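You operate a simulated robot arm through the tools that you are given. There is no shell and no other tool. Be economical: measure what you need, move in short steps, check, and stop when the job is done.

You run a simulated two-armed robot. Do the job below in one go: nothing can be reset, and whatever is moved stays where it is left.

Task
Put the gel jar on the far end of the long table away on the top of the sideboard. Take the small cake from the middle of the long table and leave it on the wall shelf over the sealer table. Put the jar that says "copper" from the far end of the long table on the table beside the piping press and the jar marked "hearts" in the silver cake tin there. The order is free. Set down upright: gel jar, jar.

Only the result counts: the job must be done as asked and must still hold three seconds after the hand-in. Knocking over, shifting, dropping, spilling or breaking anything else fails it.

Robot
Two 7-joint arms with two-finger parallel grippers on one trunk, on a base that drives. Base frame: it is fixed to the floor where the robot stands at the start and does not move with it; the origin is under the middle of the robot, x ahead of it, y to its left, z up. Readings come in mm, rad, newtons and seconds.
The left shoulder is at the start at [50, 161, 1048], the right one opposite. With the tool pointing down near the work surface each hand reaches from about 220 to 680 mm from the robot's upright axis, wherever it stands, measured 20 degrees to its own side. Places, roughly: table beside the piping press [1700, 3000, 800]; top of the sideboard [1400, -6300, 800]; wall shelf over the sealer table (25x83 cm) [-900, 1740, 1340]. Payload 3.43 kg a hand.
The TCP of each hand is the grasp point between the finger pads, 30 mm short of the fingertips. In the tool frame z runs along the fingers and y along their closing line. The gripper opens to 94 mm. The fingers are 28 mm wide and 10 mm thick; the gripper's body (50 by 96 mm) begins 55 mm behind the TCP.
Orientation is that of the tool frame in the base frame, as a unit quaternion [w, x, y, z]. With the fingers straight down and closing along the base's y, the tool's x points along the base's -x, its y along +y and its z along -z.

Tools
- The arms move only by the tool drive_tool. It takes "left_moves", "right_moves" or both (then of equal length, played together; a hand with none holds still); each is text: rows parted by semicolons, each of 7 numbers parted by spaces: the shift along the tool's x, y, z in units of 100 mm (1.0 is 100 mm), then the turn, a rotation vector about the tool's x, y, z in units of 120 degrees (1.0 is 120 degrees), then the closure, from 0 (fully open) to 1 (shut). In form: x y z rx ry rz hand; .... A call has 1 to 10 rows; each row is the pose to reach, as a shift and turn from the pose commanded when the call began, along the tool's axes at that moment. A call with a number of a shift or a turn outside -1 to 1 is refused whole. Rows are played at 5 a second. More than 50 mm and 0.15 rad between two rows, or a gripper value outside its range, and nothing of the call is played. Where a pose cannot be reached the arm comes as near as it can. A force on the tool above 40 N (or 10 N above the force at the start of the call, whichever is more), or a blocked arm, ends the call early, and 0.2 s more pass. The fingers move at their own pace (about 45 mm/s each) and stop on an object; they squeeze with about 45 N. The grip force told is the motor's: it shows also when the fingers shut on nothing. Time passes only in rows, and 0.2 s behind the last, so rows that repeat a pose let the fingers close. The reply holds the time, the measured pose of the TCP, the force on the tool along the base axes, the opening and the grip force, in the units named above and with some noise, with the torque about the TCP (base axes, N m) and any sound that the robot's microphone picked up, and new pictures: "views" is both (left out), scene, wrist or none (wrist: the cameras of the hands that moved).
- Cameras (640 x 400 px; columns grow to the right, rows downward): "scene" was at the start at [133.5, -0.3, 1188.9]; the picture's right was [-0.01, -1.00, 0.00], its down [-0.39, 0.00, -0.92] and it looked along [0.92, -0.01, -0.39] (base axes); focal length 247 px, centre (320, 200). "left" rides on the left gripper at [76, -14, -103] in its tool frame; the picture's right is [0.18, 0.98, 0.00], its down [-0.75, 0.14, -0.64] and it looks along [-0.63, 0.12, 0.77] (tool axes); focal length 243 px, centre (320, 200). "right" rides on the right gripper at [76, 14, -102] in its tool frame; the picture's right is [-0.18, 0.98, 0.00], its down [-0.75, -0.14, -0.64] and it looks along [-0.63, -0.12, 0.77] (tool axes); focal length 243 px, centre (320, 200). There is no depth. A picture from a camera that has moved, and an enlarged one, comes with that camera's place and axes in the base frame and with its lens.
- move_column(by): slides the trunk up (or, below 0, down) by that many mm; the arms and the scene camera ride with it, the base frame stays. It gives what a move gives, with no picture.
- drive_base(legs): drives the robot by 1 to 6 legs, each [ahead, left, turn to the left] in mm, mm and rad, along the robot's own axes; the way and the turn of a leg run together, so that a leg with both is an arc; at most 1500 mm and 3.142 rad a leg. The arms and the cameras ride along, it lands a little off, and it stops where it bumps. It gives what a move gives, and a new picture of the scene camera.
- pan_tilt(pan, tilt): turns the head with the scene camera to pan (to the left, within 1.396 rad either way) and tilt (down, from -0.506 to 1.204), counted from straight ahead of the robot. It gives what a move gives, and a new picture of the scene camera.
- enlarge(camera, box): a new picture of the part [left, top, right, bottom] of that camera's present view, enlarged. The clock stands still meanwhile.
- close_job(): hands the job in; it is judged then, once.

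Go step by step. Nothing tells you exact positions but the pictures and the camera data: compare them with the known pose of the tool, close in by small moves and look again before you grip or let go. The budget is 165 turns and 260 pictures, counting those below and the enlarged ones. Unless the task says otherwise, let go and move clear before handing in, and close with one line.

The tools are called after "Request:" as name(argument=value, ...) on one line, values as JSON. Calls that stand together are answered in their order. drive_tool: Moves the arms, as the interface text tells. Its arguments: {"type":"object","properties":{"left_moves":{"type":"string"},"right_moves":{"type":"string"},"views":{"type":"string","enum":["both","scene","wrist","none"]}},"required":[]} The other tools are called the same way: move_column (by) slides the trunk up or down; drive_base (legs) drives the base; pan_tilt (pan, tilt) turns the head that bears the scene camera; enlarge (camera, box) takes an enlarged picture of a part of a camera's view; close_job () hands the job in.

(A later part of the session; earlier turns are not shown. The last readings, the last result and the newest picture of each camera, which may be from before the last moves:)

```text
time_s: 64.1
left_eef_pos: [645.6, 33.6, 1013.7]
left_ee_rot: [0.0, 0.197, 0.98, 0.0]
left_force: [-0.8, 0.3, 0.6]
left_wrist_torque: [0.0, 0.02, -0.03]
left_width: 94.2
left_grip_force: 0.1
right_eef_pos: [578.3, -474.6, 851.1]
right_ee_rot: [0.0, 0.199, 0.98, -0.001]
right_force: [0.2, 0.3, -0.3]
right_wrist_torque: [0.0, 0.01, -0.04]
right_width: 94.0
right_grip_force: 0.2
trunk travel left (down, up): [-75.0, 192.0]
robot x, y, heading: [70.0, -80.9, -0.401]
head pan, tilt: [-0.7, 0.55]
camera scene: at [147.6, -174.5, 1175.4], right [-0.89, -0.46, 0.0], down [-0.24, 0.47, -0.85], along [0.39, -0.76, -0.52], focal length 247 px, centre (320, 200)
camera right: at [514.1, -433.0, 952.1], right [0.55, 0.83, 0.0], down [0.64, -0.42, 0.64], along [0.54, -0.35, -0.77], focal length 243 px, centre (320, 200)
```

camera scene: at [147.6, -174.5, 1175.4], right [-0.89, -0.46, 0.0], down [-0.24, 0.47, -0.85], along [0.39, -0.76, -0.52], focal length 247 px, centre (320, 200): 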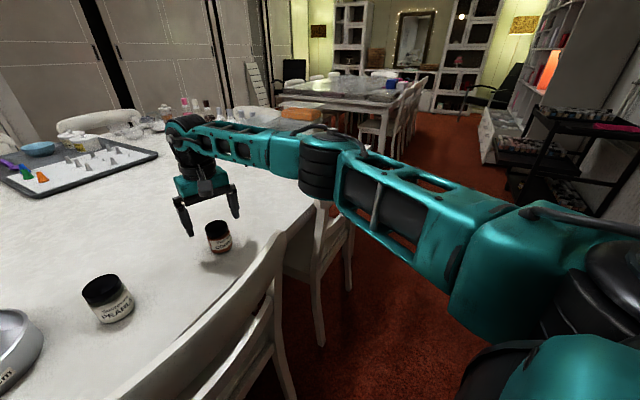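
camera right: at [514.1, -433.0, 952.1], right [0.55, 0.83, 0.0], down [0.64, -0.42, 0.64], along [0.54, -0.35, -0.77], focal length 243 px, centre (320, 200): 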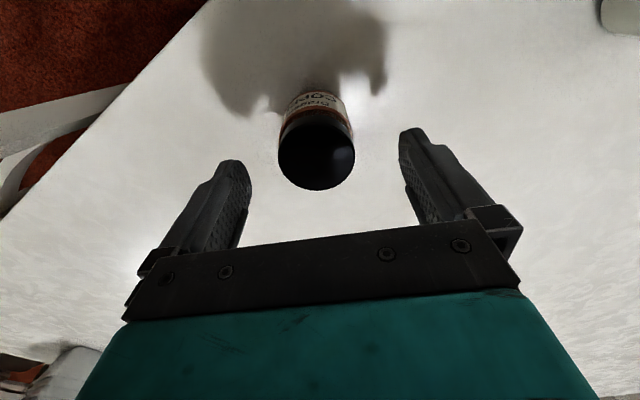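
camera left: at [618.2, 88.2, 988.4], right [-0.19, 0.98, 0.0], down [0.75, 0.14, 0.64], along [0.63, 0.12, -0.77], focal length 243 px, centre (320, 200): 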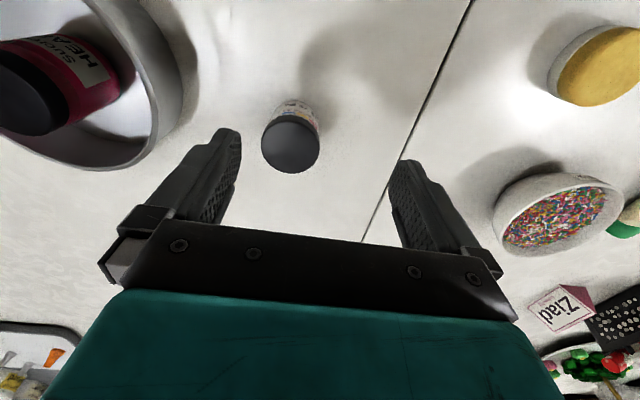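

Centred. Descend to grip height, close, and lift slightly.

Request:
drive_tool(right_moves="0.01 0 0.3 0 0 0 0;0.01 0 0.6 0 0 0 0;0.01 0 0.6 0 0 0 1;0.01 0 0.6 0 0 0 1;0.01 0 0.6 0 0 0 1;0.01 0 0.6 0 0 0 1;0.01 0 0.6 0 0 0 1;0.01 0 0.4 0 0 0 1;0.01 0 0 0 0 0 1", views="both")

```text
time_s: 66.1
left_eef_pos: [646.5, 34.3, 1014.2]
left_ee_rot: [0.0, 0.197, 0.98, 0.0]
left_force: [0.8, -0.9, -0.5]
left_wrist_torque: [-0.03, 0.01, 0.0]
left_width: 94.0
left_grip_force: 0.0
right_eef_pos: [575.5, -475.3, 852.0]
right_ee_rot: [0.0, 0.199, 0.98, 0.0]
right_force: [0.0, -0.6, -1.3]
right_wrist_torque: [-0.02, -0.03, 0.01]
right_width: 54.8
right_grip_force: 45.2
trunk travel left (down, up): [-75.0, 192.0]
robot x, y, heading: [67.6, -81.7, -0.399]
head pan, tilt: [-0.7, 0.55]
camera scene: at [147.4, -174.4, 1175.4], right [-0.89, -0.46, 0.0], down [-0.24, 0.46, -0.85], along [0.39, -0.76, -0.52], focal length 247 px, centre (320, 200)
camera right: at [511.5, -434.1, 954.3], right [0.55, 0.83, 0.0], down [0.64, -0.42, 0.64], along [0.54, -0.35, -0.77], focal length 243 px, centre (320, 200)
```

scene: 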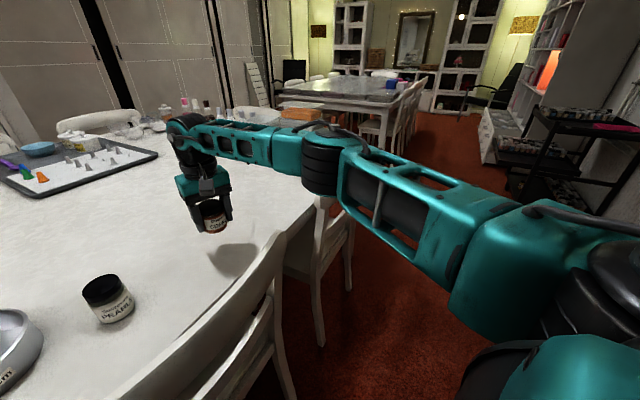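
right: 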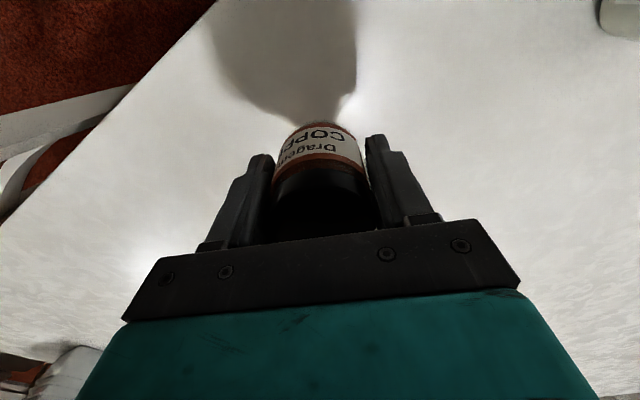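

Copper is held. Raise and tuck the right arm, and turn the base left slightly for the gel jar.

Request:
drive_tool(right_moves="0 0 -0.4 0 0 0 1;0.1 0 -0.8 0 0 0 1;0.4 0 -1.0 0 0 0 1;0.7 -0.1 -1.0 0 0 0 1;1.0 -0.1 -1.0 0 0 0 1", views="none")

Request:
drive_tool(right_moves="0.3 -0.1 -0.2 0 0 0 1;0.6 -0.2 -0.4 0 0 0 1;0.9 -0.3 -0.5 0 0 0 1", views="none")

Request:
drive_base(legs=[[0, 0, 0.15]])

Request:
pan_tilt(pan=0.5, tilt=0.75)

```text
time_s: 67.3
left_eef_pos: [645.1, 33.8, 1016.0]
left_ee_rot: [0.001, 0.197, 0.98, -0.001]
left_force: [0.2, 0.4, -0.5]
left_wrist_torque: [0.0, 0.02, 0.0]
left_width: 94.2
left_grip_force: 0.0
right_eef_pos: [480.7, -444.4, 950.8]
right_ee_rot: [0.0, 0.199, 0.98, 0.0]
right_force: [0.6, -0.1, -1.0]
right_wrist_torque: [-0.01, 0.01, -0.03]
right_width: 55.0
right_grip_force: 45.2
trunk travel left (down, up): [-75.0, 192.0]
robot x, y, heading: [66.7, -77.3, -0.394]
head pan, tilt: [-0.7, 0.55]
```

```text
time_s: 68.1
left_eef_pos: [645.8, 34.0, 1014.6]
left_ee_rot: [-0.001, 0.197, 0.98, 0.0]
left_force: [-0.4, -1.6, 0.1]
left_wrist_torque: [0.0, 0.0, -0.02]
left_width: 94.0
left_grip_force: 0.1
right_eef_pos: [385.4, -434.9, 1001.6]
right_ee_rot: [0.001, 0.198, 0.98, 0.0]
right_force: [-0.3, 0.1, -1.2]
right_wrist_torque: [0.01, 0.05, -0.03]
right_width: 55.0
right_grip_force: 45.2
trunk travel left (down, up): [-75.0, 192.0]
robot x, y, heading: [67.6, -79.2, -0.396]
head pan, tilt: [-0.7, 0.55]
```

```text
time_s: 69.2
left_eef_pos: [622.5, 121.1, 1015.2]
left_ee_rot: [0.0, 0.123, 0.992, 0.0]
left_force: [-0.4, -0.4, 0.0]
left_wrist_torque: [0.03, 0.0, -0.02]
left_width: 94.2
left_grip_force: 0.0
right_eef_pos: [436.6, -383.9, 1001.4]
right_ee_rot: [0.0, 0.124, 0.992, 0.001]
right_force: [-0.7, -0.2, -1.7]
right_wrist_torque: [0.04, 0.01, 0.04]
right_width: 54.7
right_grip_force: 45.1
trunk travel left (down, up): [-75.0, 192.0]
robot x, y, heading: [70.1, -79.6, -0.252]
head pan, tilt: [-0.7, 0.55]
camera scene: at [161.1, -161.5, 1175.4], right [-0.81, -0.59, 0.0], down [-0.31, 0.42, -0.85], along [0.5, -0.69, -0.52], focal length 247 px, centre (320, 200)
```

scene: 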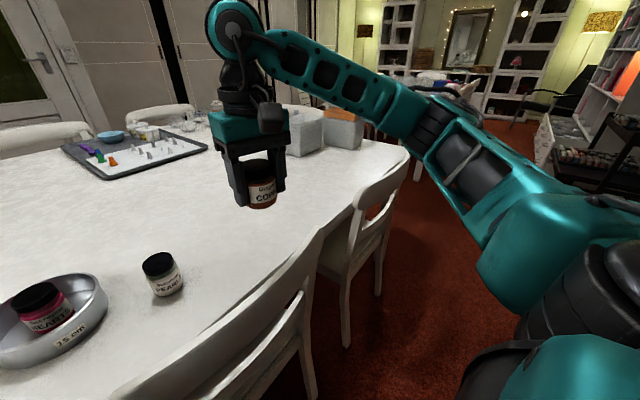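

```text
time_s: 70.5
left_eef_pos: [622.1, 121.2, 1014.3]
left_ee_rot: [0.0, 0.122, 0.992, 0.0]
left_force: [0.5, 0.1, 0.0]
left_wrist_torque: [0.01, -0.02, -0.01]
left_width: 93.9
left_grip_force: 0.2
right_eef_pos: [436.8, -384.5, 1002.5]
right_ee_rot: [0.001, 0.124, 0.992, 0.001]
right_force: [-0.1, 0.3, -0.9]
right_wrist_torque: [0.0, 0.01, 0.02]
right_width: 54.8
right_grip_force: 45.1
trunk travel left (down, up): [-75.0, 192.0]
robot x, y, heading: [70.2, -76.5, -0.244]
head pan, tilt: [0.499, 0.75]
camera scene: at [188.7, -68.1, 1158.0], right [0.25, -0.97, 0.0], down [-0.66, -0.17, -0.73], along [0.71, 0.18, -0.68], focal length 247 px, centre (320, 200)
```

scene: 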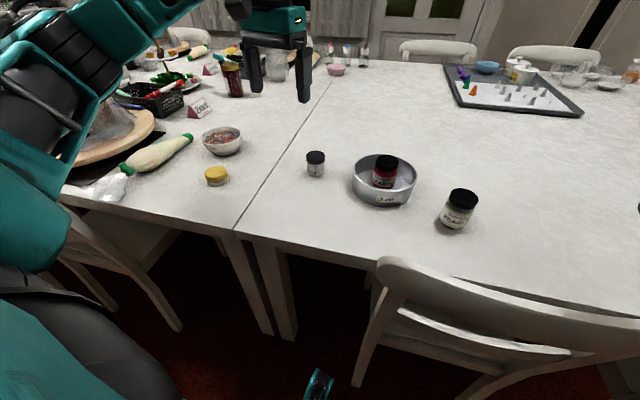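

Gel ≈ (719,80). Left hand goes over it.

Request:
drive_tool(left_moves="-0.3 -0.05 0.1 0 0 0 0;-0.6 -0.1 0.3 0 0 0 0;-0.8 -0.13 0.6 0 0 0 0;-1.0 -0.16 0.9 0 0 0 0;-1.0 -0.16 1.0 0 0 0 0", views="both")

```text
time_s: 71.8
left_eef_pos: [716.9, 80.6, 914.5]
left_ee_rot: [0.0, 0.123, 0.992, 0.0]
left_force: [0.4, -0.1, -0.2]
left_wrist_torque: [0.0, 0.01, -0.01]
left_width: 94.0
left_grip_force: 0.1
right_eef_pos: [436.4, -383.8, 1001.7]
right_ee_rot: [0.0, 0.123, 0.992, 0.0]
right_force: [0.0, 0.4, -1.3]
right_wrist_torque: [0.02, 0.05, -0.01]
right_width: 54.4
right_grip_force: 45.1
trunk travel left (down, up): [-75.0, 192.0]
robot x, y, heading: [68.8, -77.7, -0.241]
head pan, tilt: [0.499, 0.75]
camera scene: at [188.7, -68.0, 1158.0], right [0.25, -0.97, 0.0], down [-0.66, -0.17, -0.73], along [0.71, 0.18, -0.68], focal length 247 px, centre (320, 200)
camera left: at [639.4, 85.7, 1018.2], right [0.06, 1.0, 0.0], down [0.77, -0.05, 0.64], along [0.64, -0.04, -0.77], focal length 243 px, centre (320, 200)
```

scene: 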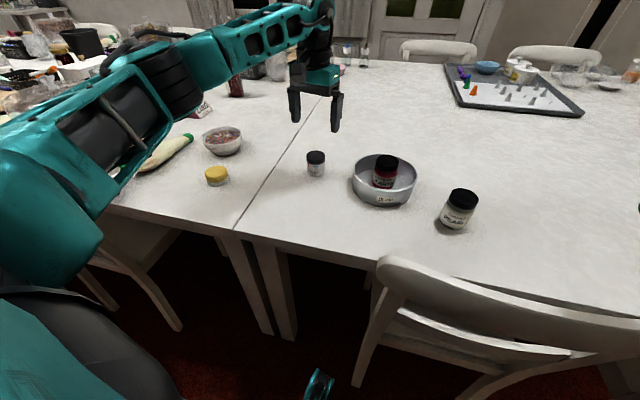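
left: 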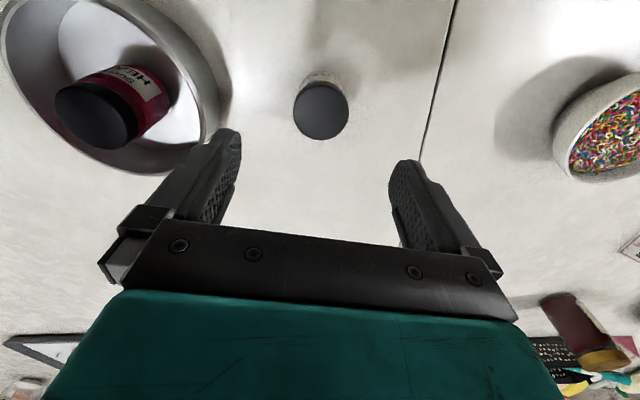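

Aligned. Descend to TCP 790 and grip.

Request:
drive_tool(left_moves="0 0 0.4 0 0 0 0;0 0 0.8 0 0 0 0;0 0 1.0 0 0 0 0", views="wrist")

```text
time_s: 72.5
left_eef_pos: [716.3, 79.9, 815.1]
left_ee_rot: [0.0, 0.124, 0.992, 0.0]
left_force: [-0.5, -0.3, 0.8]
left_wrist_torque: [0.01, 0.01, 0.01]
left_width: 94.1
left_grip_force: 0.0
right_eef_pos: [436.3, -383.7, 1002.5]
right_ee_rot: [0.0, 0.124, 0.992, 0.0]
right_force: [0.3, 0.0, -2.6]
right_wrist_torque: [0.0, -0.01, 0.03]
right_width: 54.6
right_grip_force: 44.8
trunk travel left (down, up): [-75.0, 192.0]
robot x, y, heading: [69.7, -79.0, -0.249]
head pan, tilt: [0.499, 0.75]
camera left: at [638.6, 85.2, 917.9], right [0.06, 1.0, 0.0], down [0.77, -0.05, 0.64], along [0.64, -0.04, -0.77], focal length 243 px, centre (320, 200)
```

left: 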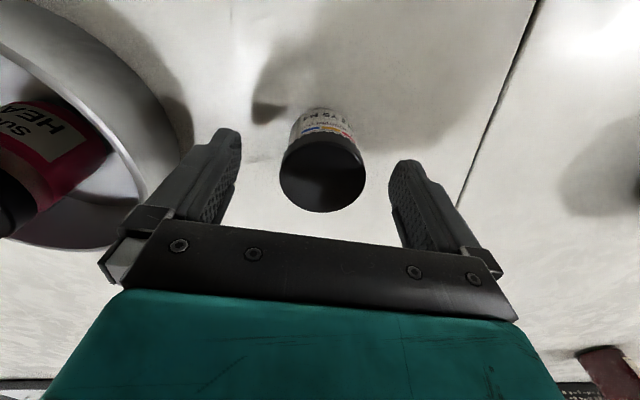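

Request:
drive_tool(left_moves="0 0.01 0.15 0 0 0 0;0 0.01 0.25 0 0 0 0;0 0.01 0.25 0 0 0 1;0 0.01 0.25 0 0 0 1;0 0.01 0.25 0 0 0 1;0 0.01 0.25 0 0 0 1;0 0.01 0.25 0 0 0 1;0 0.01 0 0 0 0 1;0 0.01 -0.4 0 0 0 1;0 0.01 -0.8 0 0 0 1", views="both")

```text
time_s: 74.8
left_eef_pos: [716.2, 80.8, 897.5]
left_ee_rot: [0.0, 0.122, 0.992, 0.0]
left_force: [-0.1, -0.7, -0.6]
left_wrist_torque: [0.02, 0.03, -0.05]
left_width: 50.8
left_grip_force: 44.5
right_eef_pos: [436.3, -383.6, 1001.1]
right_ee_rot: [0.0, 0.123, 0.992, 0.0]
right_force: [0.5, 0.0, -0.8]
right_wrist_torque: [0.01, 0.0, -0.03]
right_width: 54.4
right_grip_force: 44.6
trunk travel left (down, up): [-75.0, 192.0]
robot x, y, heading: [67.3, -81.3, -0.247]
head pan, tilt: [0.499, 0.75]
camera scene: at [188.6, -68.1, 1158.0], right [0.25, -0.97, 0.0], down [-0.66, -0.17, -0.73], along [0.71, 0.18, -0.68], focal length 247 px, centre (320, 200)
camera left: at [637.9, 85.3, 1001.7], right [0.06, 1.0, 0.0], down [0.76, -0.05, 0.64], along [0.64, -0.04, -0.77], focal length 243 px, centre (320, 200)
```

scene: 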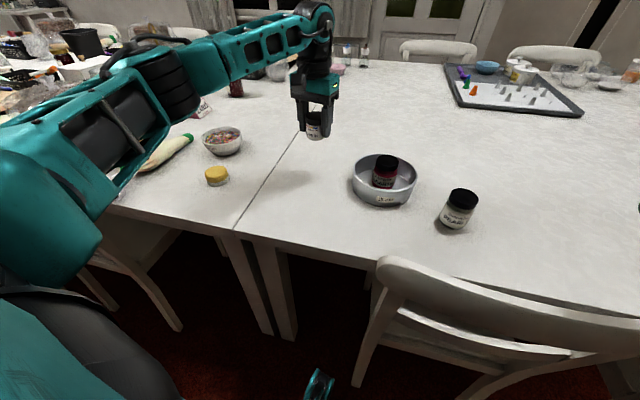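
left: 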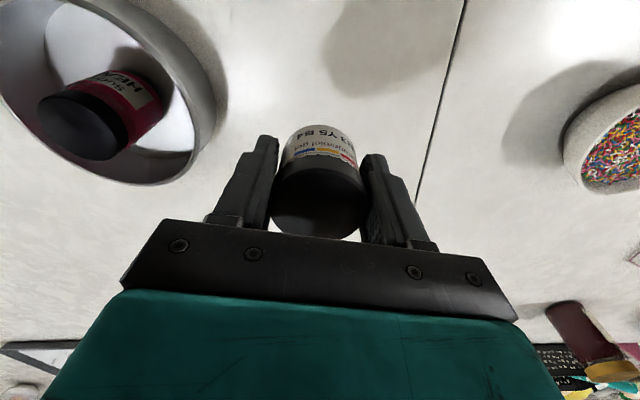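

Both jars held. Tuck the left arm, then look down the corridor to the left.

Request:
drive_tool(left_moves="0.2 0 -0.3 0 0 0 1;0.5 -0.1 -0.6 0 0 0 1;0.8 -0.2 -0.9 0 0 0 1;1.0 -0.2 -1.0 0 0 0 1", right_moves="0.2 0 0 0 0 0 1;0.4 0 0 0 0 0 1;0.6 0 0 0 0 0 1;0.7 0 0 0 0 0 1", views="none")

Request:
drive_tool(left_moves="0.3 -0.1 -0.1 0 0 0 1;0.6 -0.2 -0.3 0 0 0 1;0.9 -0.3 -0.5 0 0 0 1;1.0 -0.4 -0.6 0 0 0 1", right_moves="0 0 -0.3 0 0 0 1;0 0 -0.6 0 0 0 1;0 0 -0.6 0 0 0 1;0 0 -0.6 0 0 0 1", views="none")

Request:
pan_tilt(pan=1.39, tilt=0.2)

```text
time_s: 75.8
left_eef_pos: [612.2, 85.7, 996.0]
left_ee_rot: [0.0, 0.122, 0.993, 0.001]
left_force: [0.2, -0.6, -1.5]
left_wrist_torque: [0.04, 0.01, 0.01]
left_width: 50.5
left_grip_force: 45.2
right_eef_pos: [368.1, -366.8, 1002.0]
right_ee_rot: [0.0, 0.124, 0.992, 0.001]
right_force: [-0.4, -0.6, -0.4]
right_wrist_torque: [-0.03, 0.02, -0.01]
right_width: 54.4
right_grip_force: 45.6
trunk travel left (down, up): [-75.0, 192.0]
robot x, y, heading: [65.7, -80.0, -0.243]
head pan, tilt: [0.499, 0.75]
```

```text
time_s: 76.8
left_eef_pos: [507.9, 72.9, 1054.4]
left_ee_rot: [0.0, 0.122, 0.993, 0.0]
left_force: [0.1, -0.1, -1.3]
left_wrist_torque: [0.01, -0.04, -0.02]
left_width: 50.4
left_grip_force: 45.0
right_eef_pos: [368.2, -366.4, 1061.3]
right_ee_rot: [0.0, 0.123, 0.992, 0.0]
right_force: [-1.1, -0.2, -0.2]
right_wrist_torque: [0.01, -0.01, 0.01]
right_width: 54.3
right_grip_force: 45.3
trunk travel left (down, up): [-75.0, 192.0]
robot x, y, heading: [69.4, -78.1, -0.247]
head pan, tilt: [0.499, 0.75]
```

```text
time_s: 77.9
left_eef_pos: [507.1, 72.9, 1055.1]
left_ee_rot: [0.0, 0.123, 0.992, 0.0]
left_force: [-0.2, -0.4, -1.1]
left_wrist_torque: [0.03, 0.0, 0.0]
left_width: 50.3
left_grip_force: 45.1
right_eef_pos: [366.8, -365.6, 1060.8]
right_ee_rot: [0.0, 0.123, 0.992, 0.0]
right_force: [0.0, -0.1, -0.7]
right_wrist_torque: [-0.01, -0.04, 0.02]
right_width: 54.4
right_grip_force: 45.1
trunk travel left (down, up): [-75.0, 192.0]
robot x, y, heading: [68.7, -79.5, -0.246]
head pan, tilt: [1.389, 0.201]
camera scene: at [147.2, -4.0, 1207.6], right [0.91, -0.41, 0.0], down [-0.08, -0.18, -0.98], along [0.41, 0.89, -0.2], focal length 247 px, centre (320, 200)
```

scene: 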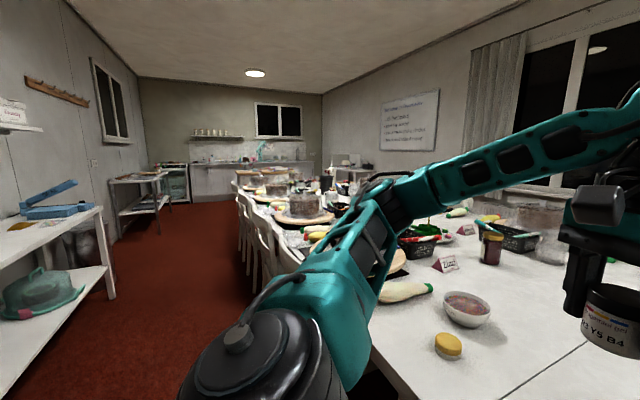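

The corridor runs from about x=-650 to 380. I'll back out 190 mm and turn to face along the long table.

Request:
drive_base(legs=[[-190, 0, 0], [0, 0, 1.82]])

Request:
pan_tilt(pan=-0.5, tilt=0.35)

Request:
pan_tilt(pan=0.6, tilt=0.25)

```text
time_s: 84.0
left_eef_pos: [-389.4, 342.0, 1054.1]
left_ee_rot: [-0.001, 0.725, -0.688, 0.0]
left_force: [-0.2, -0.5, 0.5]
left_wrist_torque: [0.01, 0.0, -0.02]
left_width: 50.4
left_grip_force: 44.5
right_eef_pos: [71.3, 336.2, 1061.5]
right_ee_rot: [0.0, 0.724, -0.69, 0.001]
right_force: [-0.3, 0.0, -1.5]
right_wrist_torque: [0.02, 0.01, 0.03]
right_width: 54.3
right_grip_force: 44.8
trunk travel left (down, up): [-75.0, 192.0]
robot x, y, heading: [-115.1, -34.0, 1.619]
head pan, tilt: [1.389, 0.201]
camera scene: at [-209.9, 19.5, 1207.7], right [0.13, 0.99, 0.0], down [0.2, -0.03, -0.98], along [-0.97, 0.13, -0.2], focal length 247 px, centre (320, 200)
```

scene: 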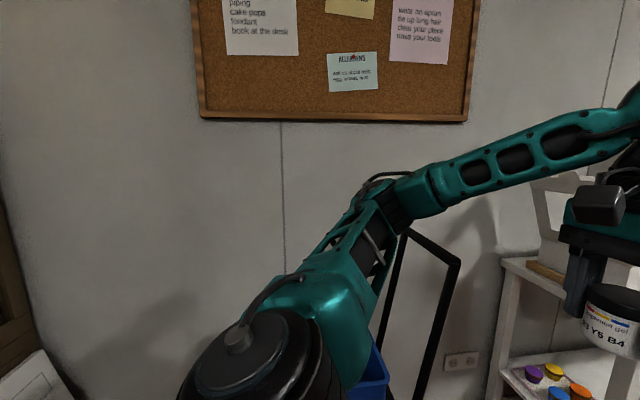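

```text
time_s: 85.8
left_eef_pos: [-390.3, 341.7, 1054.2]
left_ee_rot: [0.001, 0.725, -0.689, -0.001]
left_force: [-0.4, 0.0, -1.5]
left_wrist_torque: [-0.02, 0.0, 0.03]
left_width: 50.4
left_grip_force: 45.1
right_eef_pos: [71.5, 335.8, 1060.4]
right_ee_rot: [0.0, 0.724, -0.69, 0.0]
right_force: [0.4, 0.0, -1.3]
right_wrist_torque: [0.05, -0.03, 0.01]
right_width: 54.1
right_grip_force: 45.8
trunk travel left (down, up): [-75.0, 192.0]
robot x, y, heading: [-118.5, -33.4, 1.618]
head pan, tilt: [-0.499, 0.351]
camera scene: at [-77.3, 91.4, 1193.7], right [0.9, -0.43, 0.0], down [-0.15, -0.31, -0.94], along [0.41, 0.85, -0.34], focal length 247 px, centre (320, 200)
```

scene: 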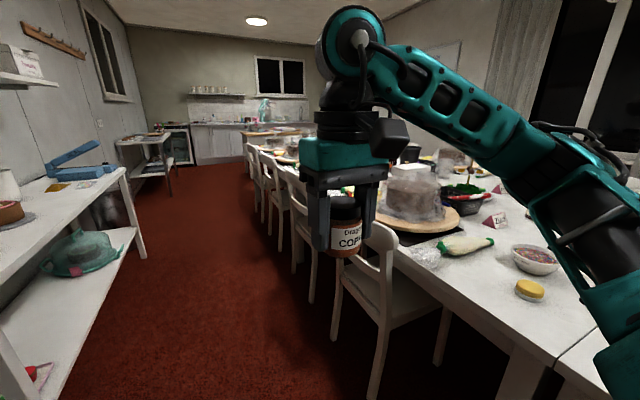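

```text
time_s: 87.2
left_eef_pos: [-390.3, 341.9, 1054.8]
left_ee_rot: [0.0, 0.726, -0.688, -0.001]
left_force: [-0.6, -0.3, -1.3]
left_wrist_torque: [-0.01, -0.03, -0.01]
left_width: 50.5
left_grip_force: 44.7
right_eef_pos: [69.9, 335.7, 1059.4]
right_ee_rot: [-0.001, 0.724, -0.69, 0.001]
right_force: [0.1, 1.2, -1.1]
right_wrist_torque: [0.02, -0.02, 0.01]
right_width: 54.0
right_grip_force: 45.1
trunk travel left (down, up): [-75.0, 192.0]
robot x, y, heading: [-115.0, -31.9, 1.626]
head pan, tilt: [0.6, 0.25]
camera scene: at [-174.1, 81.7, 1203.1], right [0.8, 0.61, 0.0], down [0.15, -0.2, -0.97], along [-0.59, 0.77, -0.25], focal length 247 px, centre (320, 200)
```

scene: 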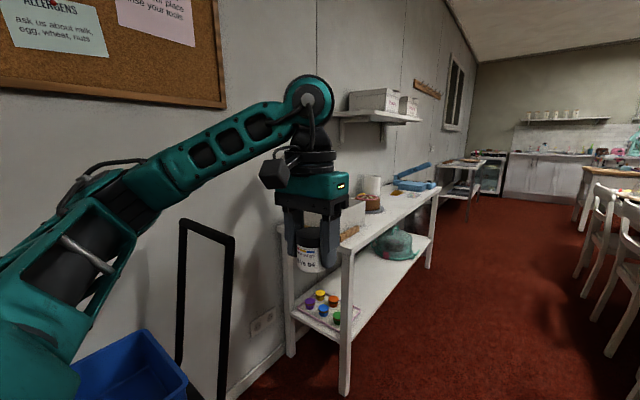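

Shelf seen at the left with two boxes on it. I drive ahead about 1 m along the corridor to view the middle of the long table.

Request:
drive_base(legs=[[0, 0, -0.05], [1000, 0, 0]])

Request:
pan_tilt(pan=-0.9, tilt=0.35)

Request:
pan_tilt(pan=-0.1, tilt=0.25)

```text
time_s: 92.8
left_eef_pos: [-359.6, 1372.2, 1055.3]
left_ee_rot: [-0.001, -0.702, 0.712, 0.001]
left_force: [0.5, -0.8, -0.9]
left_wrist_torque: [-0.01, 0.05, -0.02]
left_width: 50.2
left_grip_force: 45.4
right_eef_pos: [99.0, 1337.2, 1060.1]
right_ee_rot: [0.001, -0.702, 0.712, 0.0]
right_force: [0.4, 0.2, -0.6]
right_wrist_torque: [0.0, 0.0, -0.01]
right_width: 53.6
right_grip_force: 44.9
trunk travel left (down, up): [-75.0, 192.0]
robot x, y, heading: [-113.0, 983.3, 1.559]
head pan, tilt: [0.6, 0.25]
camera scene: at [-161.5, 1099.0, 1203.1], right [0.83, 0.55, 0.0], down [0.14, -0.21, -0.97], along [-0.54, 0.81, -0.25], focal length 247 px, centre (320, 200)
```

scene: 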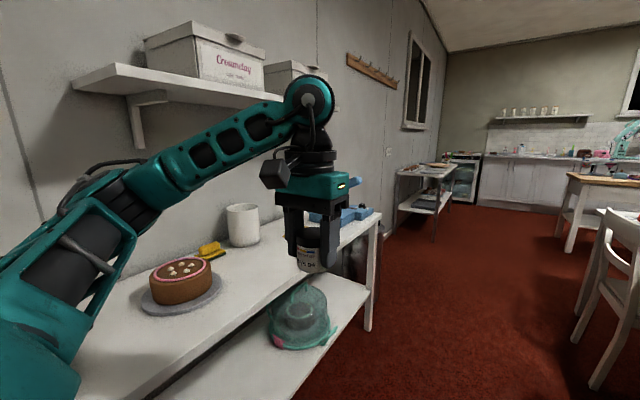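

```text
time_s: 94.4
left_eef_pos: [-358.7, 1372.0, 1054.3]
left_ee_rot: [0.0, -0.703, 0.711, 0.0]
left_force: [0.9, -0.5, -0.6]
left_wrist_torque: [0.01, -0.03, 0.01]
left_width: 50.1
left_grip_force: 44.7
right_eef_pos: [98.7, 1336.8, 1060.7]
right_ee_rot: [0.0, -0.702, 0.713, 0.0]
right_force: [0.0, -0.4, -0.2]
right_wrist_torque: [-0.01, -0.01, 0.02]
right_width: 53.8
right_grip_force: 45.0
trunk travel left (down, up): [-75.0, 192.0]
robot x, y, heading: [-110.9, 981.5, 1.555]
head pan, tilt: [-0.901, 0.351]
camera scene: at [-36.1, 1078.0, 1193.7], right [0.61, -0.79, 0.0], down [-0.27, -0.21, -0.94], along [0.74, 0.57, -0.34], focal length 247 px, centre (320, 200)
```

scene: 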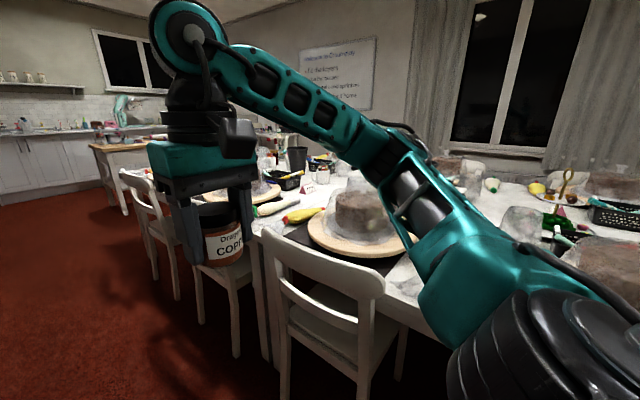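

```text
time_s: 95.6
left_eef_pos: [-359.4, 1371.7, 1054.3]
left_ee_rot: [0.0, -0.702, 0.712, 0.0]
left_force: [0.9, 0.5, -1.5]
left_wrist_torque: [0.01, 0.01, 0.03]
left_width: 50.0
left_grip_force: 44.6
right_eef_pos: [99.8, 1337.3, 1059.8]
right_ee_rot: [-0.001, -0.702, 0.712, 0.0]
right_force: [0.8, -0.4, -1.2]
right_wrist_torque: [0.03, -0.01, 0.01]
right_width: 53.6
right_grip_force: 45.3
trunk travel left (down, up): [-75.0, 192.0]
robot x, y, heading: [-110.5, 980.1, 1.559]
head pan, tilt: [-0.099, 0.25]
camera scene: at [-99.2, 1113.9, 1203.1], right [0.99, -0.11, 0.0], down [-0.03, -0.25, -0.97], along [0.11, 0.96, -0.25], focal length 247 px, centre (320, 200)
```

scene: 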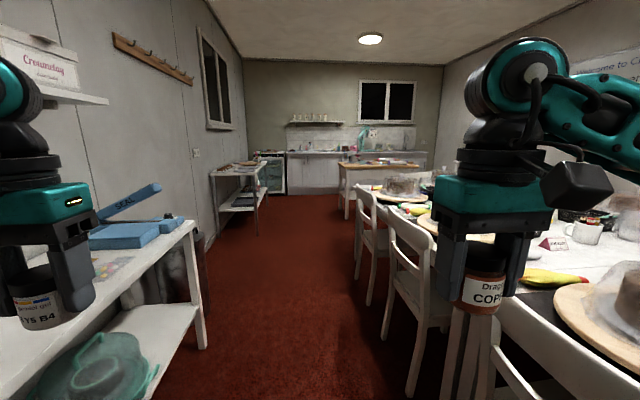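

I raise the trunk for a better view and look at the middle of the long table for the small cake.

Request:
move_column(by=185)

Request:
pan_tilt(pan=-0.75, tilt=0.5)

Request:
pan_tilt(pan=-1.39, tilt=0.5)

```text
time_s: 97.6
left_eef_pos: [-360.0, 1373.5, 1239.2]
left_ee_rot: [0.0, -0.703, 0.711, 0.0]
left_force: [-0.6, 1.0, -1.0]
left_wrist_torque: [0.04, 0.0, 0.0]
left_width: 49.9
left_grip_force: 45.0
right_eef_pos: [100.0, 1336.6, 1245.1]
right_ee_rot: [0.0, -0.702, 0.712, 0.001]
right_force: [-0.4, 0.7, -0.7]
right_wrist_torque: [0.04, 0.01, -0.03]
right_width: 53.7
right_grip_force: 45.4
trunk travel left (down, up): [-260.0, 7.0]
robot x, y, heading: [-107.2, 979.6, 1.556]
head pan, tilt: [-0.099, 0.25]
```

```text
time_s: 98.6
left_eef_pos: [-359.4, 1373.4, 1239.0]
left_ee_rot: [0.0, -0.703, 0.711, 0.0]
left_force: [0.1, 0.1, -0.7]
left_wrist_torque: [0.0, -0.01, 0.0]
left_width: 49.7
left_grip_force: 44.6
right_eef_pos: [99.9, 1338.3, 1246.0]
right_ee_rot: [-0.001, -0.702, 0.713, 0.0]
right_force: [-0.1, -0.3, -1.6]
right_wrist_torque: [0.01, 0.01, -0.04]
right_width: 53.7
right_grip_force: 45.3
trunk travel left (down, up): [-260.0, 7.0]
robot x, y, heading: [-110.5, 978.7, 1.559]
head pan, tilt: [-0.75, 0.499]
camera scene: at [-46.9, 1086.9, 1365.0], right [0.72, -0.69, 0.0], down [-0.33, -0.35, -0.88], along [0.61, 0.63, -0.48], focal length 247 px, centre (320, 200)
```

scene: 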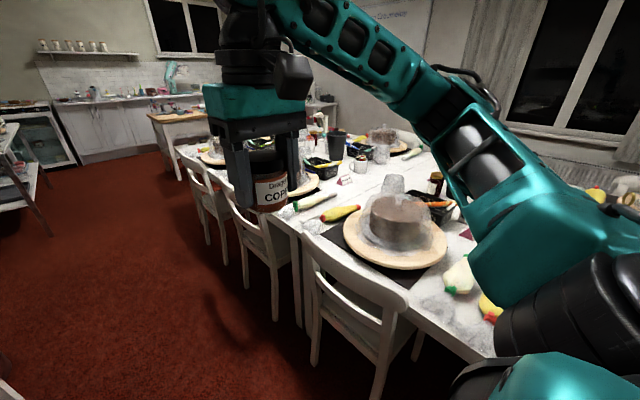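

```text
time_s: 99.7
left_eef_pos: [-359.3, 1372.7, 1238.9]
left_ee_rot: [0.0, -0.703, 0.711, 0.0]
left_force: [-0.5, 1.1, -0.9]
left_wrist_torque: [0.0, 0.06, -0.01]
left_width: 49.9
left_grip_force: 45.2
right_eef_pos: [100.0, 1336.8, 1246.3]
right_ee_rot: [-0.001, -0.702, 0.712, 0.0]
right_force: [-0.5, -0.3, -0.7]
right_wrist_torque: [-0.01, -0.01, 0.02]
right_width: 54.1
right_grip_force: 44.7
trunk travel left (down, up): [-260.0, 7.0]
robot x, y, heading: [-107.0, 978.3, 1.554]
head pan, tilt: [-1.389, 0.499]
camera scene: at [-20.1, 1036.5, 1365.0], right [0.17, -0.99, 0.0], down [-0.47, -0.08, -0.88], along [0.87, 0.15, -0.48], focal length 247 px, centre (320, 200)
```

scene: 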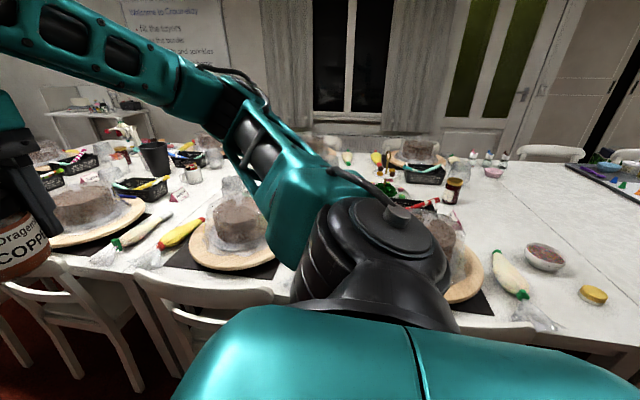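

Request:
enlarge(camera="scene", box=[0, 80, 256, 280])

Request:
enlarge(camera="scene", box=[300, 120, 556, 320])

```text
2.00 times, centred on (128, 180) of scene
camera zoom: at [-20.1, 1036.5, 1365.0], right [0.17, -0.99, 0.0], down [-0.47, -0.08, -0.88], along [0.87, 0.15, -0.48], focal length 495 px, centre (704, 240)
```

zoom: 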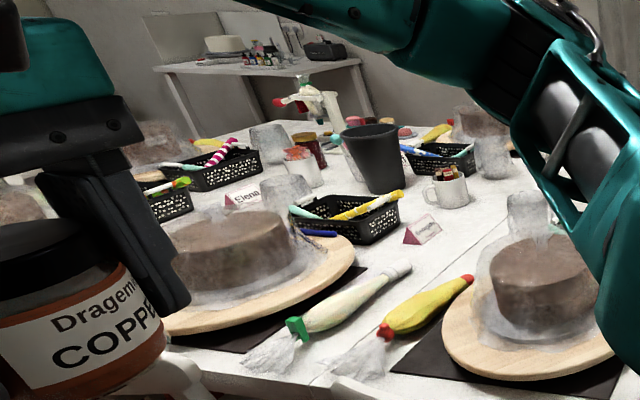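

```text
2.00 times, centred on (428, 220) of scene
camera zoom: at [-20.1, 1036.5, 1365.0], right [0.17, -0.99, 0.0], down [-0.47, -0.08, -0.88], along [0.87, 0.15, -0.48], focal length 495 px, centre (104, 160)
```

zoom: 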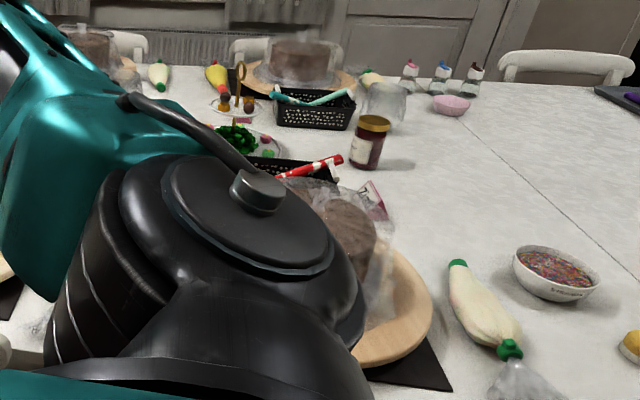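

The press with a white lever appears to stand on the far side of the long table near (1800,3000). I'll drive further to get other views of the table.

Request:
drive_base(legs=[[1000, 0, 0.0]])

Request:
pan_tilt(pan=-0.8, tilt=0.45)

Request:
pan_tilt(pan=-1.39, tilt=0.5)

```text
time_s: 104.9
left_eef_pos: [-329.6, 2383.7, 1238.3]
left_ee_rot: [-0.001, -0.696, 0.718, 0.001]
left_force: [0.1, 0.0, -0.7]
left_wrist_torque: [0.03, 0.04, -0.01]
left_width: 49.5
left_grip_force: 45.1
right_eef_pos: [128.3, 2340.4, 1244.9]
right_ee_rot: [-0.001, -0.695, 0.719, 0.0]
right_force: [0.3, 0.1, -0.7]
right_wrist_torque: [-0.03, -0.02, -0.01]
right_width: 53.8
right_grip_force: 45.0
trunk travel left (down, up): [-260.0, 7.0]
robot x, y, heading: [-88.4, 1986.0, 1.537]
head pan, tilt: [-1.389, 0.499]
camera scene: at [3.5, 2041.6, 1365.0], right [0.15, -0.99, 0.0], down [-0.47, -0.07, -0.88], along [0.87, 0.13, -0.48], focal length 247 px, centre (320, 200)
```

scene: 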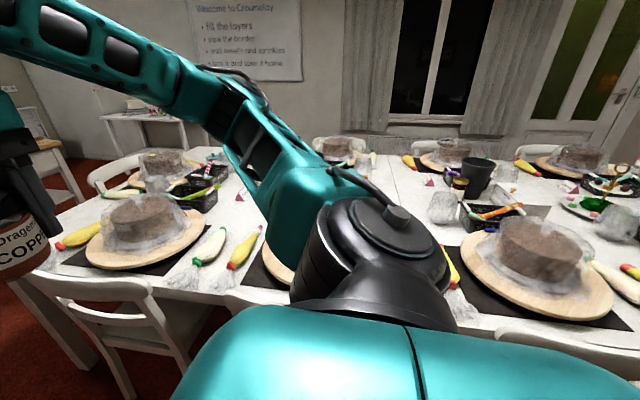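

```text
time_s: 105.9
left_eef_pos: [-329.0, 2384.4, 1238.4]
left_ee_rot: [0.0, -0.696, 0.718, 0.0]
left_force: [0.5, -0.2, -0.5]
left_wrist_torque: [-0.01, 0.06, -0.03]
left_width: 49.6
left_grip_force: 45.0
right_eef_pos: [129.3, 2339.1, 1245.1]
right_ee_rot: [0.0, -0.696, 0.718, 0.001]
right_force: [0.2, 0.2, -0.4]
right_wrist_torque: [0.01, -0.03, -0.05]
right_width: 53.7
right_grip_force: 45.5
trunk travel left (down, up): [-260.0, 7.0]
robot x, y, heading: [-89.8, 1987.6, 1.54]
head pan, tilt: [-0.799, 0.45]
camera scene: at [-18.5, 2089.6, 1369.4], right [0.67, -0.74, 0.0], down [-0.32, -0.29, -0.9], along [0.67, 0.61, -0.44], focal length 247 px, centre (320, 200)
```

scene: 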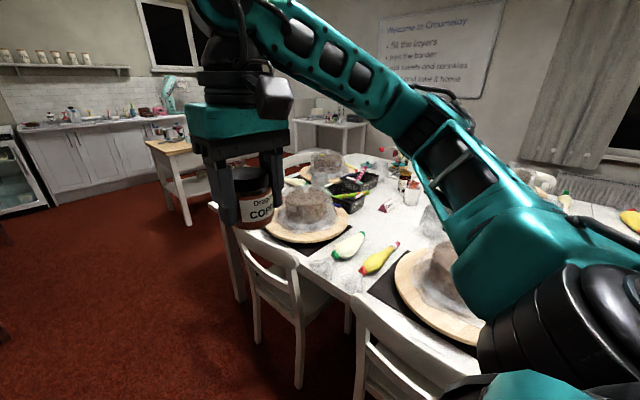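

```text
time_s: 106.9
left_eef_pos: [-329.8, 2383.9, 1238.3]
left_ee_rot: [0.0, -0.696, 0.718, 0.0]
left_force: [-0.2, 0.3, -0.8]
left_wrist_torque: [0.02, -0.01, -0.01]
left_width: 49.5
left_grip_force: 45.0
right_eef_pos: [128.2, 2339.1, 1246.0]
right_ee_rot: [0.0, -0.695, 0.719, 0.0]
right_force: [-0.6, -0.6, -1.4]
right_wrist_torque: [0.04, 0.01, -0.02]
right_width: 53.6
right_grip_force: 44.9
trunk travel left (down, up): [-260.0, 7.0]
robot x, y, heading: [-87.6, 1991.9, 1.54]
head pan, tilt: [-1.389, 0.499]
camera scene: at [3.4, 2041.5, 1365.0], right [0.15, -0.99, 0.0], down [-0.47, -0.07, -0.88], along [0.87, 0.13, -0.48], focal length 247 px, centre (320, 200)
```

scene: 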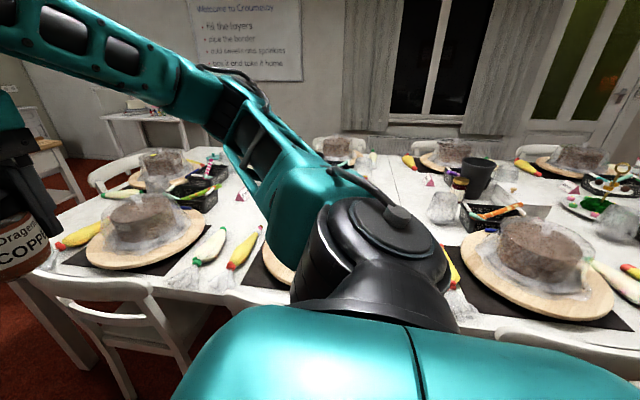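

I continue north along the corridor to see the table's far end and the press.

Request:
drive_base(legs=[[0, 0, 0.03], [1300, 0, 0.0]])

Request:
pan_tilt(pan=-0.3, tilt=0.5)

Request:
pan_tilt(pan=-1.39, tilt=0.4)

```text
time_s: 113.7
left_eef_pos: [-334.5, 3665.2, 1240.0]
left_ee_rot: [0.0, -0.704, 0.71, 0.0]
left_force: [0.4, -0.1, -0.8]
left_wrist_torque: [0.02, 0.0, -0.01]
left_width: 49.3
left_grip_force: 44.8
right_eef_pos: [123.4, 3633.5, 1245.7]
right_ee_rot: [0.0, -0.704, 0.71, 0.0]
right_force: [1.2, -0.2, -1.2]
right_wrist_torque: [0.0, -0.02, 0.0]
right_width: 53.4
right_grip_force: 44.7
trunk travel left (down, up): [-260.0, 7.0]
robot x, y, heading: [-84.3, 3271.1, 1.565]
head pan, tilt: [-1.389, 0.499]
camera scene: at [7.2, 3331.7, 1365.0], right [0.17, -0.98, 0.0], down [-0.47, -0.08, -0.88], along [0.86, 0.15, -0.48], focal length 247 px, centre (320, 200)
```

scene: 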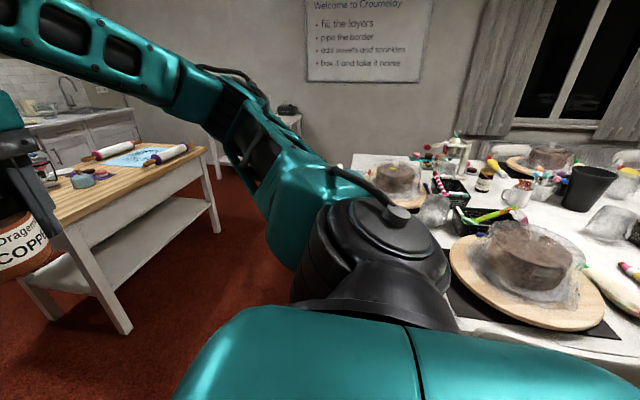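

```text
time_s: 115.0
left_eef_pos: [-333.7, 3666.4, 1240.1]
left_ee_rot: [0.0, -0.705, 0.709, 0.0]
left_force: [-0.1, 0.4, -1.3]
left_wrist_torque: [-0.04, -0.03, -0.02]
left_width: 49.5
left_grip_force: 44.7
right_eef_pos: [124.9, 3632.7, 1246.3]
right_ee_rot: [-0.001, -0.704, 0.71, 0.0]
right_force: [0.6, 0.9, -0.5]
right_wrist_torque: [0.0, 0.01, 0.02]
right_width: 53.3
right_grip_force: 45.3
trunk travel left (down, up): [-260.0, 7.0]
robot x, y, heading: [-80.8, 3277.5, 1.562]
head pan, tilt: [-0.3, 0.499]
camera scene: at [-54.8, 3402.3, 1365.0], right [0.95, -0.3, 0.0], down [-0.14, -0.46, -0.88], along [0.27, 0.84, -0.48], focal length 247 px, centre (320, 200)
```

scene: 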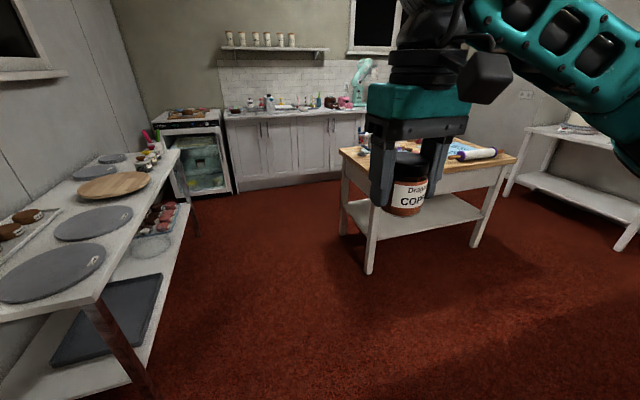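

```text
time_s: 116.4
left_eef_pos: [-334.3, 3665.5, 1239.2]
left_ee_rot: [0.0, -0.705, 0.709, 0.0]
left_force: [-0.5, -0.6, -1.0]
left_wrist_torque: [-0.02, 0.03, -0.01]
left_width: 49.6
left_grip_force: 44.9
right_eef_pos: [123.8, 3632.4, 1245.3]
right_ee_rot: [0.0, -0.704, 0.71, 0.0]
right_force: [0.4, 0.1, -1.2]
right_wrist_torque: [0.05, -0.01, 0.02]
right_width: 53.3
right_grip_force: 44.8
trunk travel left (down, up): [-260.0, 7.0]
robot x, y, heading: [-81.4, 3274.0, 1.566]
head pan, tilt: [-1.389, 0.4]
camera scene: at [8.8, 3331.8, 1374.1], right [0.17, -0.98, 0.0], down [-0.38, -0.07, -0.92], along [0.91, 0.16, -0.39], focal length 247 px, centre (320, 200)
```

scene: 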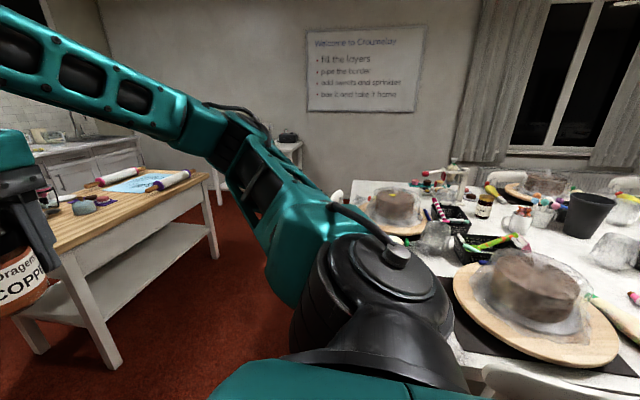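

Request:
enlarge(camera="scene", box=[330, 140, 640, 334])

Request:
enlarge(camera="scene", box=[380, 150, 500, 225])

```text
2.06 times, centred on (485, 237) of scene
camera zoom: at [8.8, 3331.8, 1374.1], right [0.17, -0.98, 0.0], down [-0.38, -0.07, -0.92], along [0.91, 0.16, -0.39], focal length 510 px, centre (-20, 124)
```

zoom: 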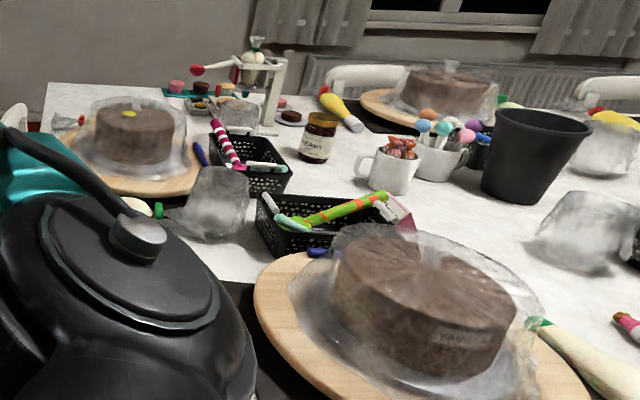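

```text
5.33 times, centred on (440, 188) of scene
camera zoom: at [8.8, 3331.8, 1374.1], right [0.17, -0.98, 0.0], down [-0.38, -0.07, -0.92], along [0.91, 0.16, -0.39], focal length 1320 px, centre (-320, 267)
```

zoom: 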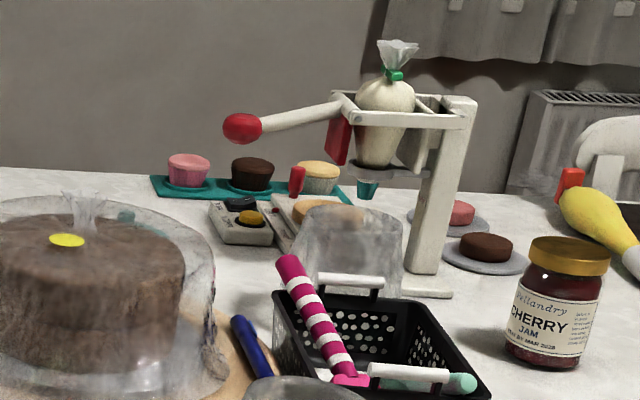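

The press stands on the long table's far side at about (1600-1750,2720). I'll go around the north end: ahead, shift right, turn to face east, and look.

Request:
drive_base(legs=[[700, 0, 0], [0, -200, 0], [0, 0, -1.57]])

Request:
pan_tilt(pan=-0.6, tilt=0.6)

```text
time_s: 125.2
left_eef_pos: [500.8, 4236.5, 1238.3]
left_ee_rot: [0.0, -0.008, 1.0, 0.0]
left_force: [-1.0, 0.7, -0.9]
left_wrist_torque: [0.01, 0.0, 0.03]
left_width: 49.2
left_grip_force: 45.0
right_eef_pos: [478.7, 3775.1, 1245.2]
right_ee_rot: [0.0, -0.007, 1.0, 0.0]
right_force: [0.1, 0.6, -1.7]
right_wrist_torque: [0.03, 0.03, 0.02]
right_width: 53.3
right_grip_force: 44.6
trunk travel left (down, up): [-260.0, 7.0]
robot x, y, heading: [117.3, 3976.1, 0.012]
head pan, tilt: [-1.389, 0.4]
camera scene: at [175.3, 3885.9, 1374.1], right [-0.98, -0.2, 0.0], down [-0.08, 0.38, -0.92], along [0.18, -0.9, -0.39], focal length 247 px, centre (320, 200)
```

scene: 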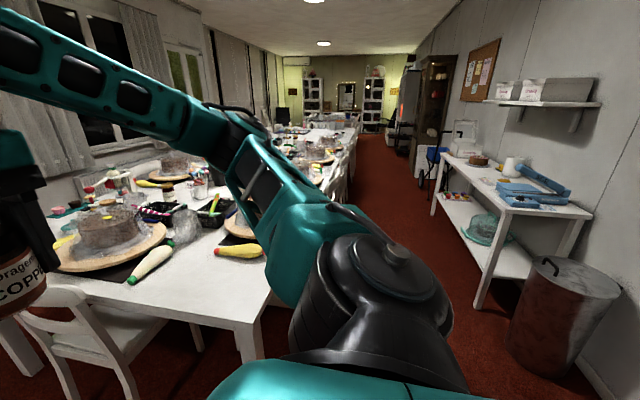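

```text
time_s: 126.3
left_eef_pos: [500.1, 4235.7, 1237.9]
left_ee_rot: [0.001, -0.008, 1.0, 0.0]
left_force: [0.3, 0.3, -1.2]
left_wrist_torque: [0.01, 0.04, 0.02]
left_width: 49.5
left_grip_force: 45.2
right_eef_pos: [477.6, 3776.6, 1246.0]
right_ee_rot: [0.0, -0.007, 1.0, 0.001]
right_force: [0.2, 0.9, -1.0]
right_wrist_torque: [0.02, 0.03, -0.01]
right_width: 53.3
right_grip_force: 45.1
trunk travel left (down, up): [-260.0, 7.0]
robot x, y, heading: [118.7, 3975.5, 0.017]
head pan, tilt: [-0.6, 0.6]
camera scene: at [230.8, 3928.0, 1355.9], right [-0.55, -0.83, 0.0], down [-0.47, 0.31, -0.83], along [0.69, -0.46, -0.56], focal length 247 px, centre (320, 200)
```

scene: 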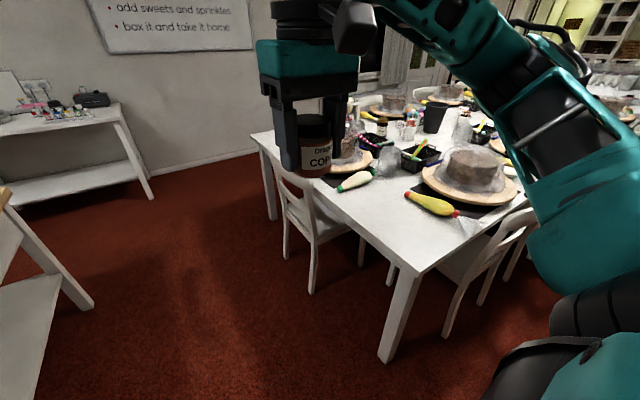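

North edge of the table is y≈3385, the end chair occupies x≈1050–1420, and the space at x>1450 is free. Drive east to x≈1700, then turn to face south.

Request:
drive_base(legs=[[0, 0, -0.015], [800, 0, 0], [780, 0, 0], [0, 0, -1.57]])

Request:
pan_tilt(pan=0.0, tilt=0.6)

```text
time_s: 138.6
left_eef_pos: [1979.7, 3601.3, 1239.4]
left_ee_rot: [-0.001, 0.691, 0.723, 0.0]
left_force: [-0.1, 0.0, -0.4]
left_wrist_torque: [0.01, 0.04, -0.01]
left_width: 49.2
left_grip_force: 45.5
right_eef_pos: [1520.5, 3611.2, 1246.4]
right_ee_rot: [0.001, 0.692, 0.722, 0.0]
right_force: [-1.0, 0.8, -0.4]
right_wrist_torque: [0.0, 0.01, 0.0]
right_width: 53.2
right_grip_force: 45.1
trunk travel left (down, up): [-260.0, 7.0]
robot x, y, heading: [1710.9, 3971.8, -1.526]
head pan, tilt: [-0.6, 0.6]
camera scene: at [1666.1, 3864.1, 1355.9], right [-0.85, 0.53, 0.0], down [0.3, 0.48, -0.82], along [-0.44, -0.7, -0.57], focal length 247 px, centre (320, 200)
```

scene: 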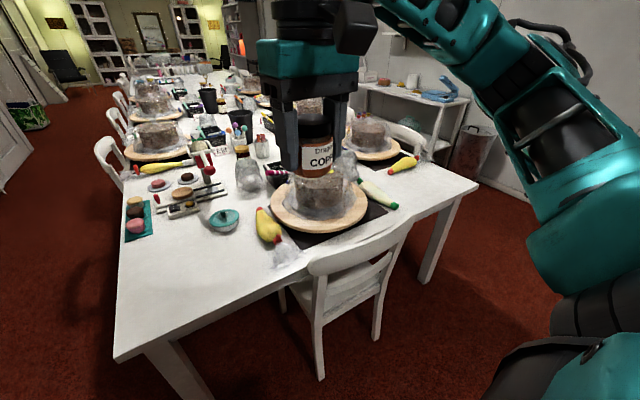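

```text
time_s: 139.6
left_eef_pos: [1980.0, 3601.4, 1239.5]
left_ee_rot: [0.0, 0.691, 0.723, 0.0]
left_force: [0.6, 0.0, -0.2]
left_wrist_torque: [-0.03, 0.0, -0.03]
left_width: 49.2
left_grip_force: 45.3
right_eef_pos: [1521.2, 3611.4, 1244.6]
right_ee_rot: [0.0, 0.692, 0.722, 0.0]
right_force: [0.2, -0.4, -0.6]
right_wrist_torque: [0.0, 0.0, -0.02]
right_width: 53.5
right_grip_force: 45.1
trunk travel left (down, up): [-260.0, 7.0]
robot x, y, heading: [1713.4, 3981.9, -1.521]
head pan, tilt: [0.0, 0.6]
camera scene: at [1716.7, 3850.9, 1355.9], right [-1.0, -0.04, 0.0], down [-0.02, 0.56, -0.82], along [0.04, -0.82, -0.57], focal length 247 px, centre (320, 200)
```

scene: 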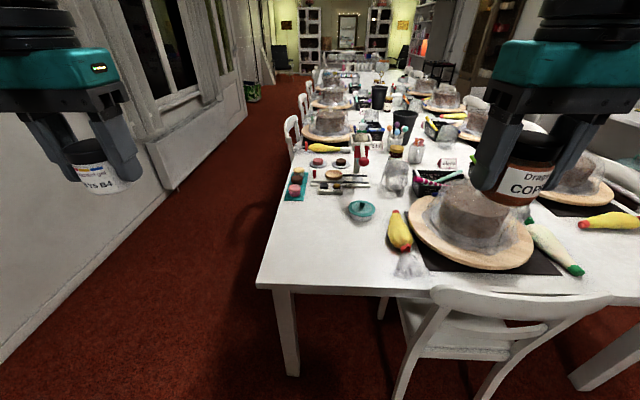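

Request:
enlarge(camera="scene", box=[250, 110, 450, 270])

```text
2.50 times, centred on (350, 190) of scene
camera zoom: at [1716.7, 3850.9, 1355.9], right [-1.0, -0.04, 0.0], down [-0.02, 0.56, -0.82], along [0.04, -0.82, -0.57], focal length 618 px, centre (245, 225)
```

zoom: 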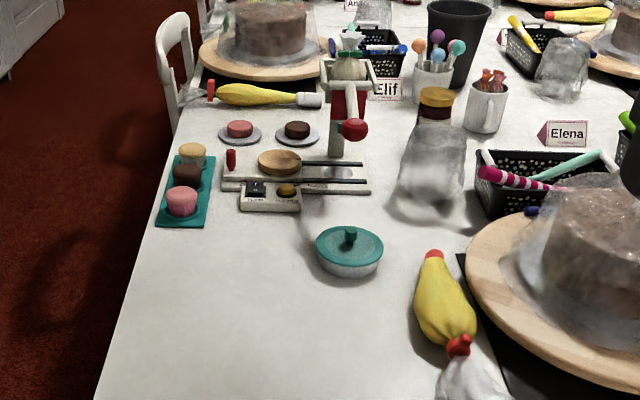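

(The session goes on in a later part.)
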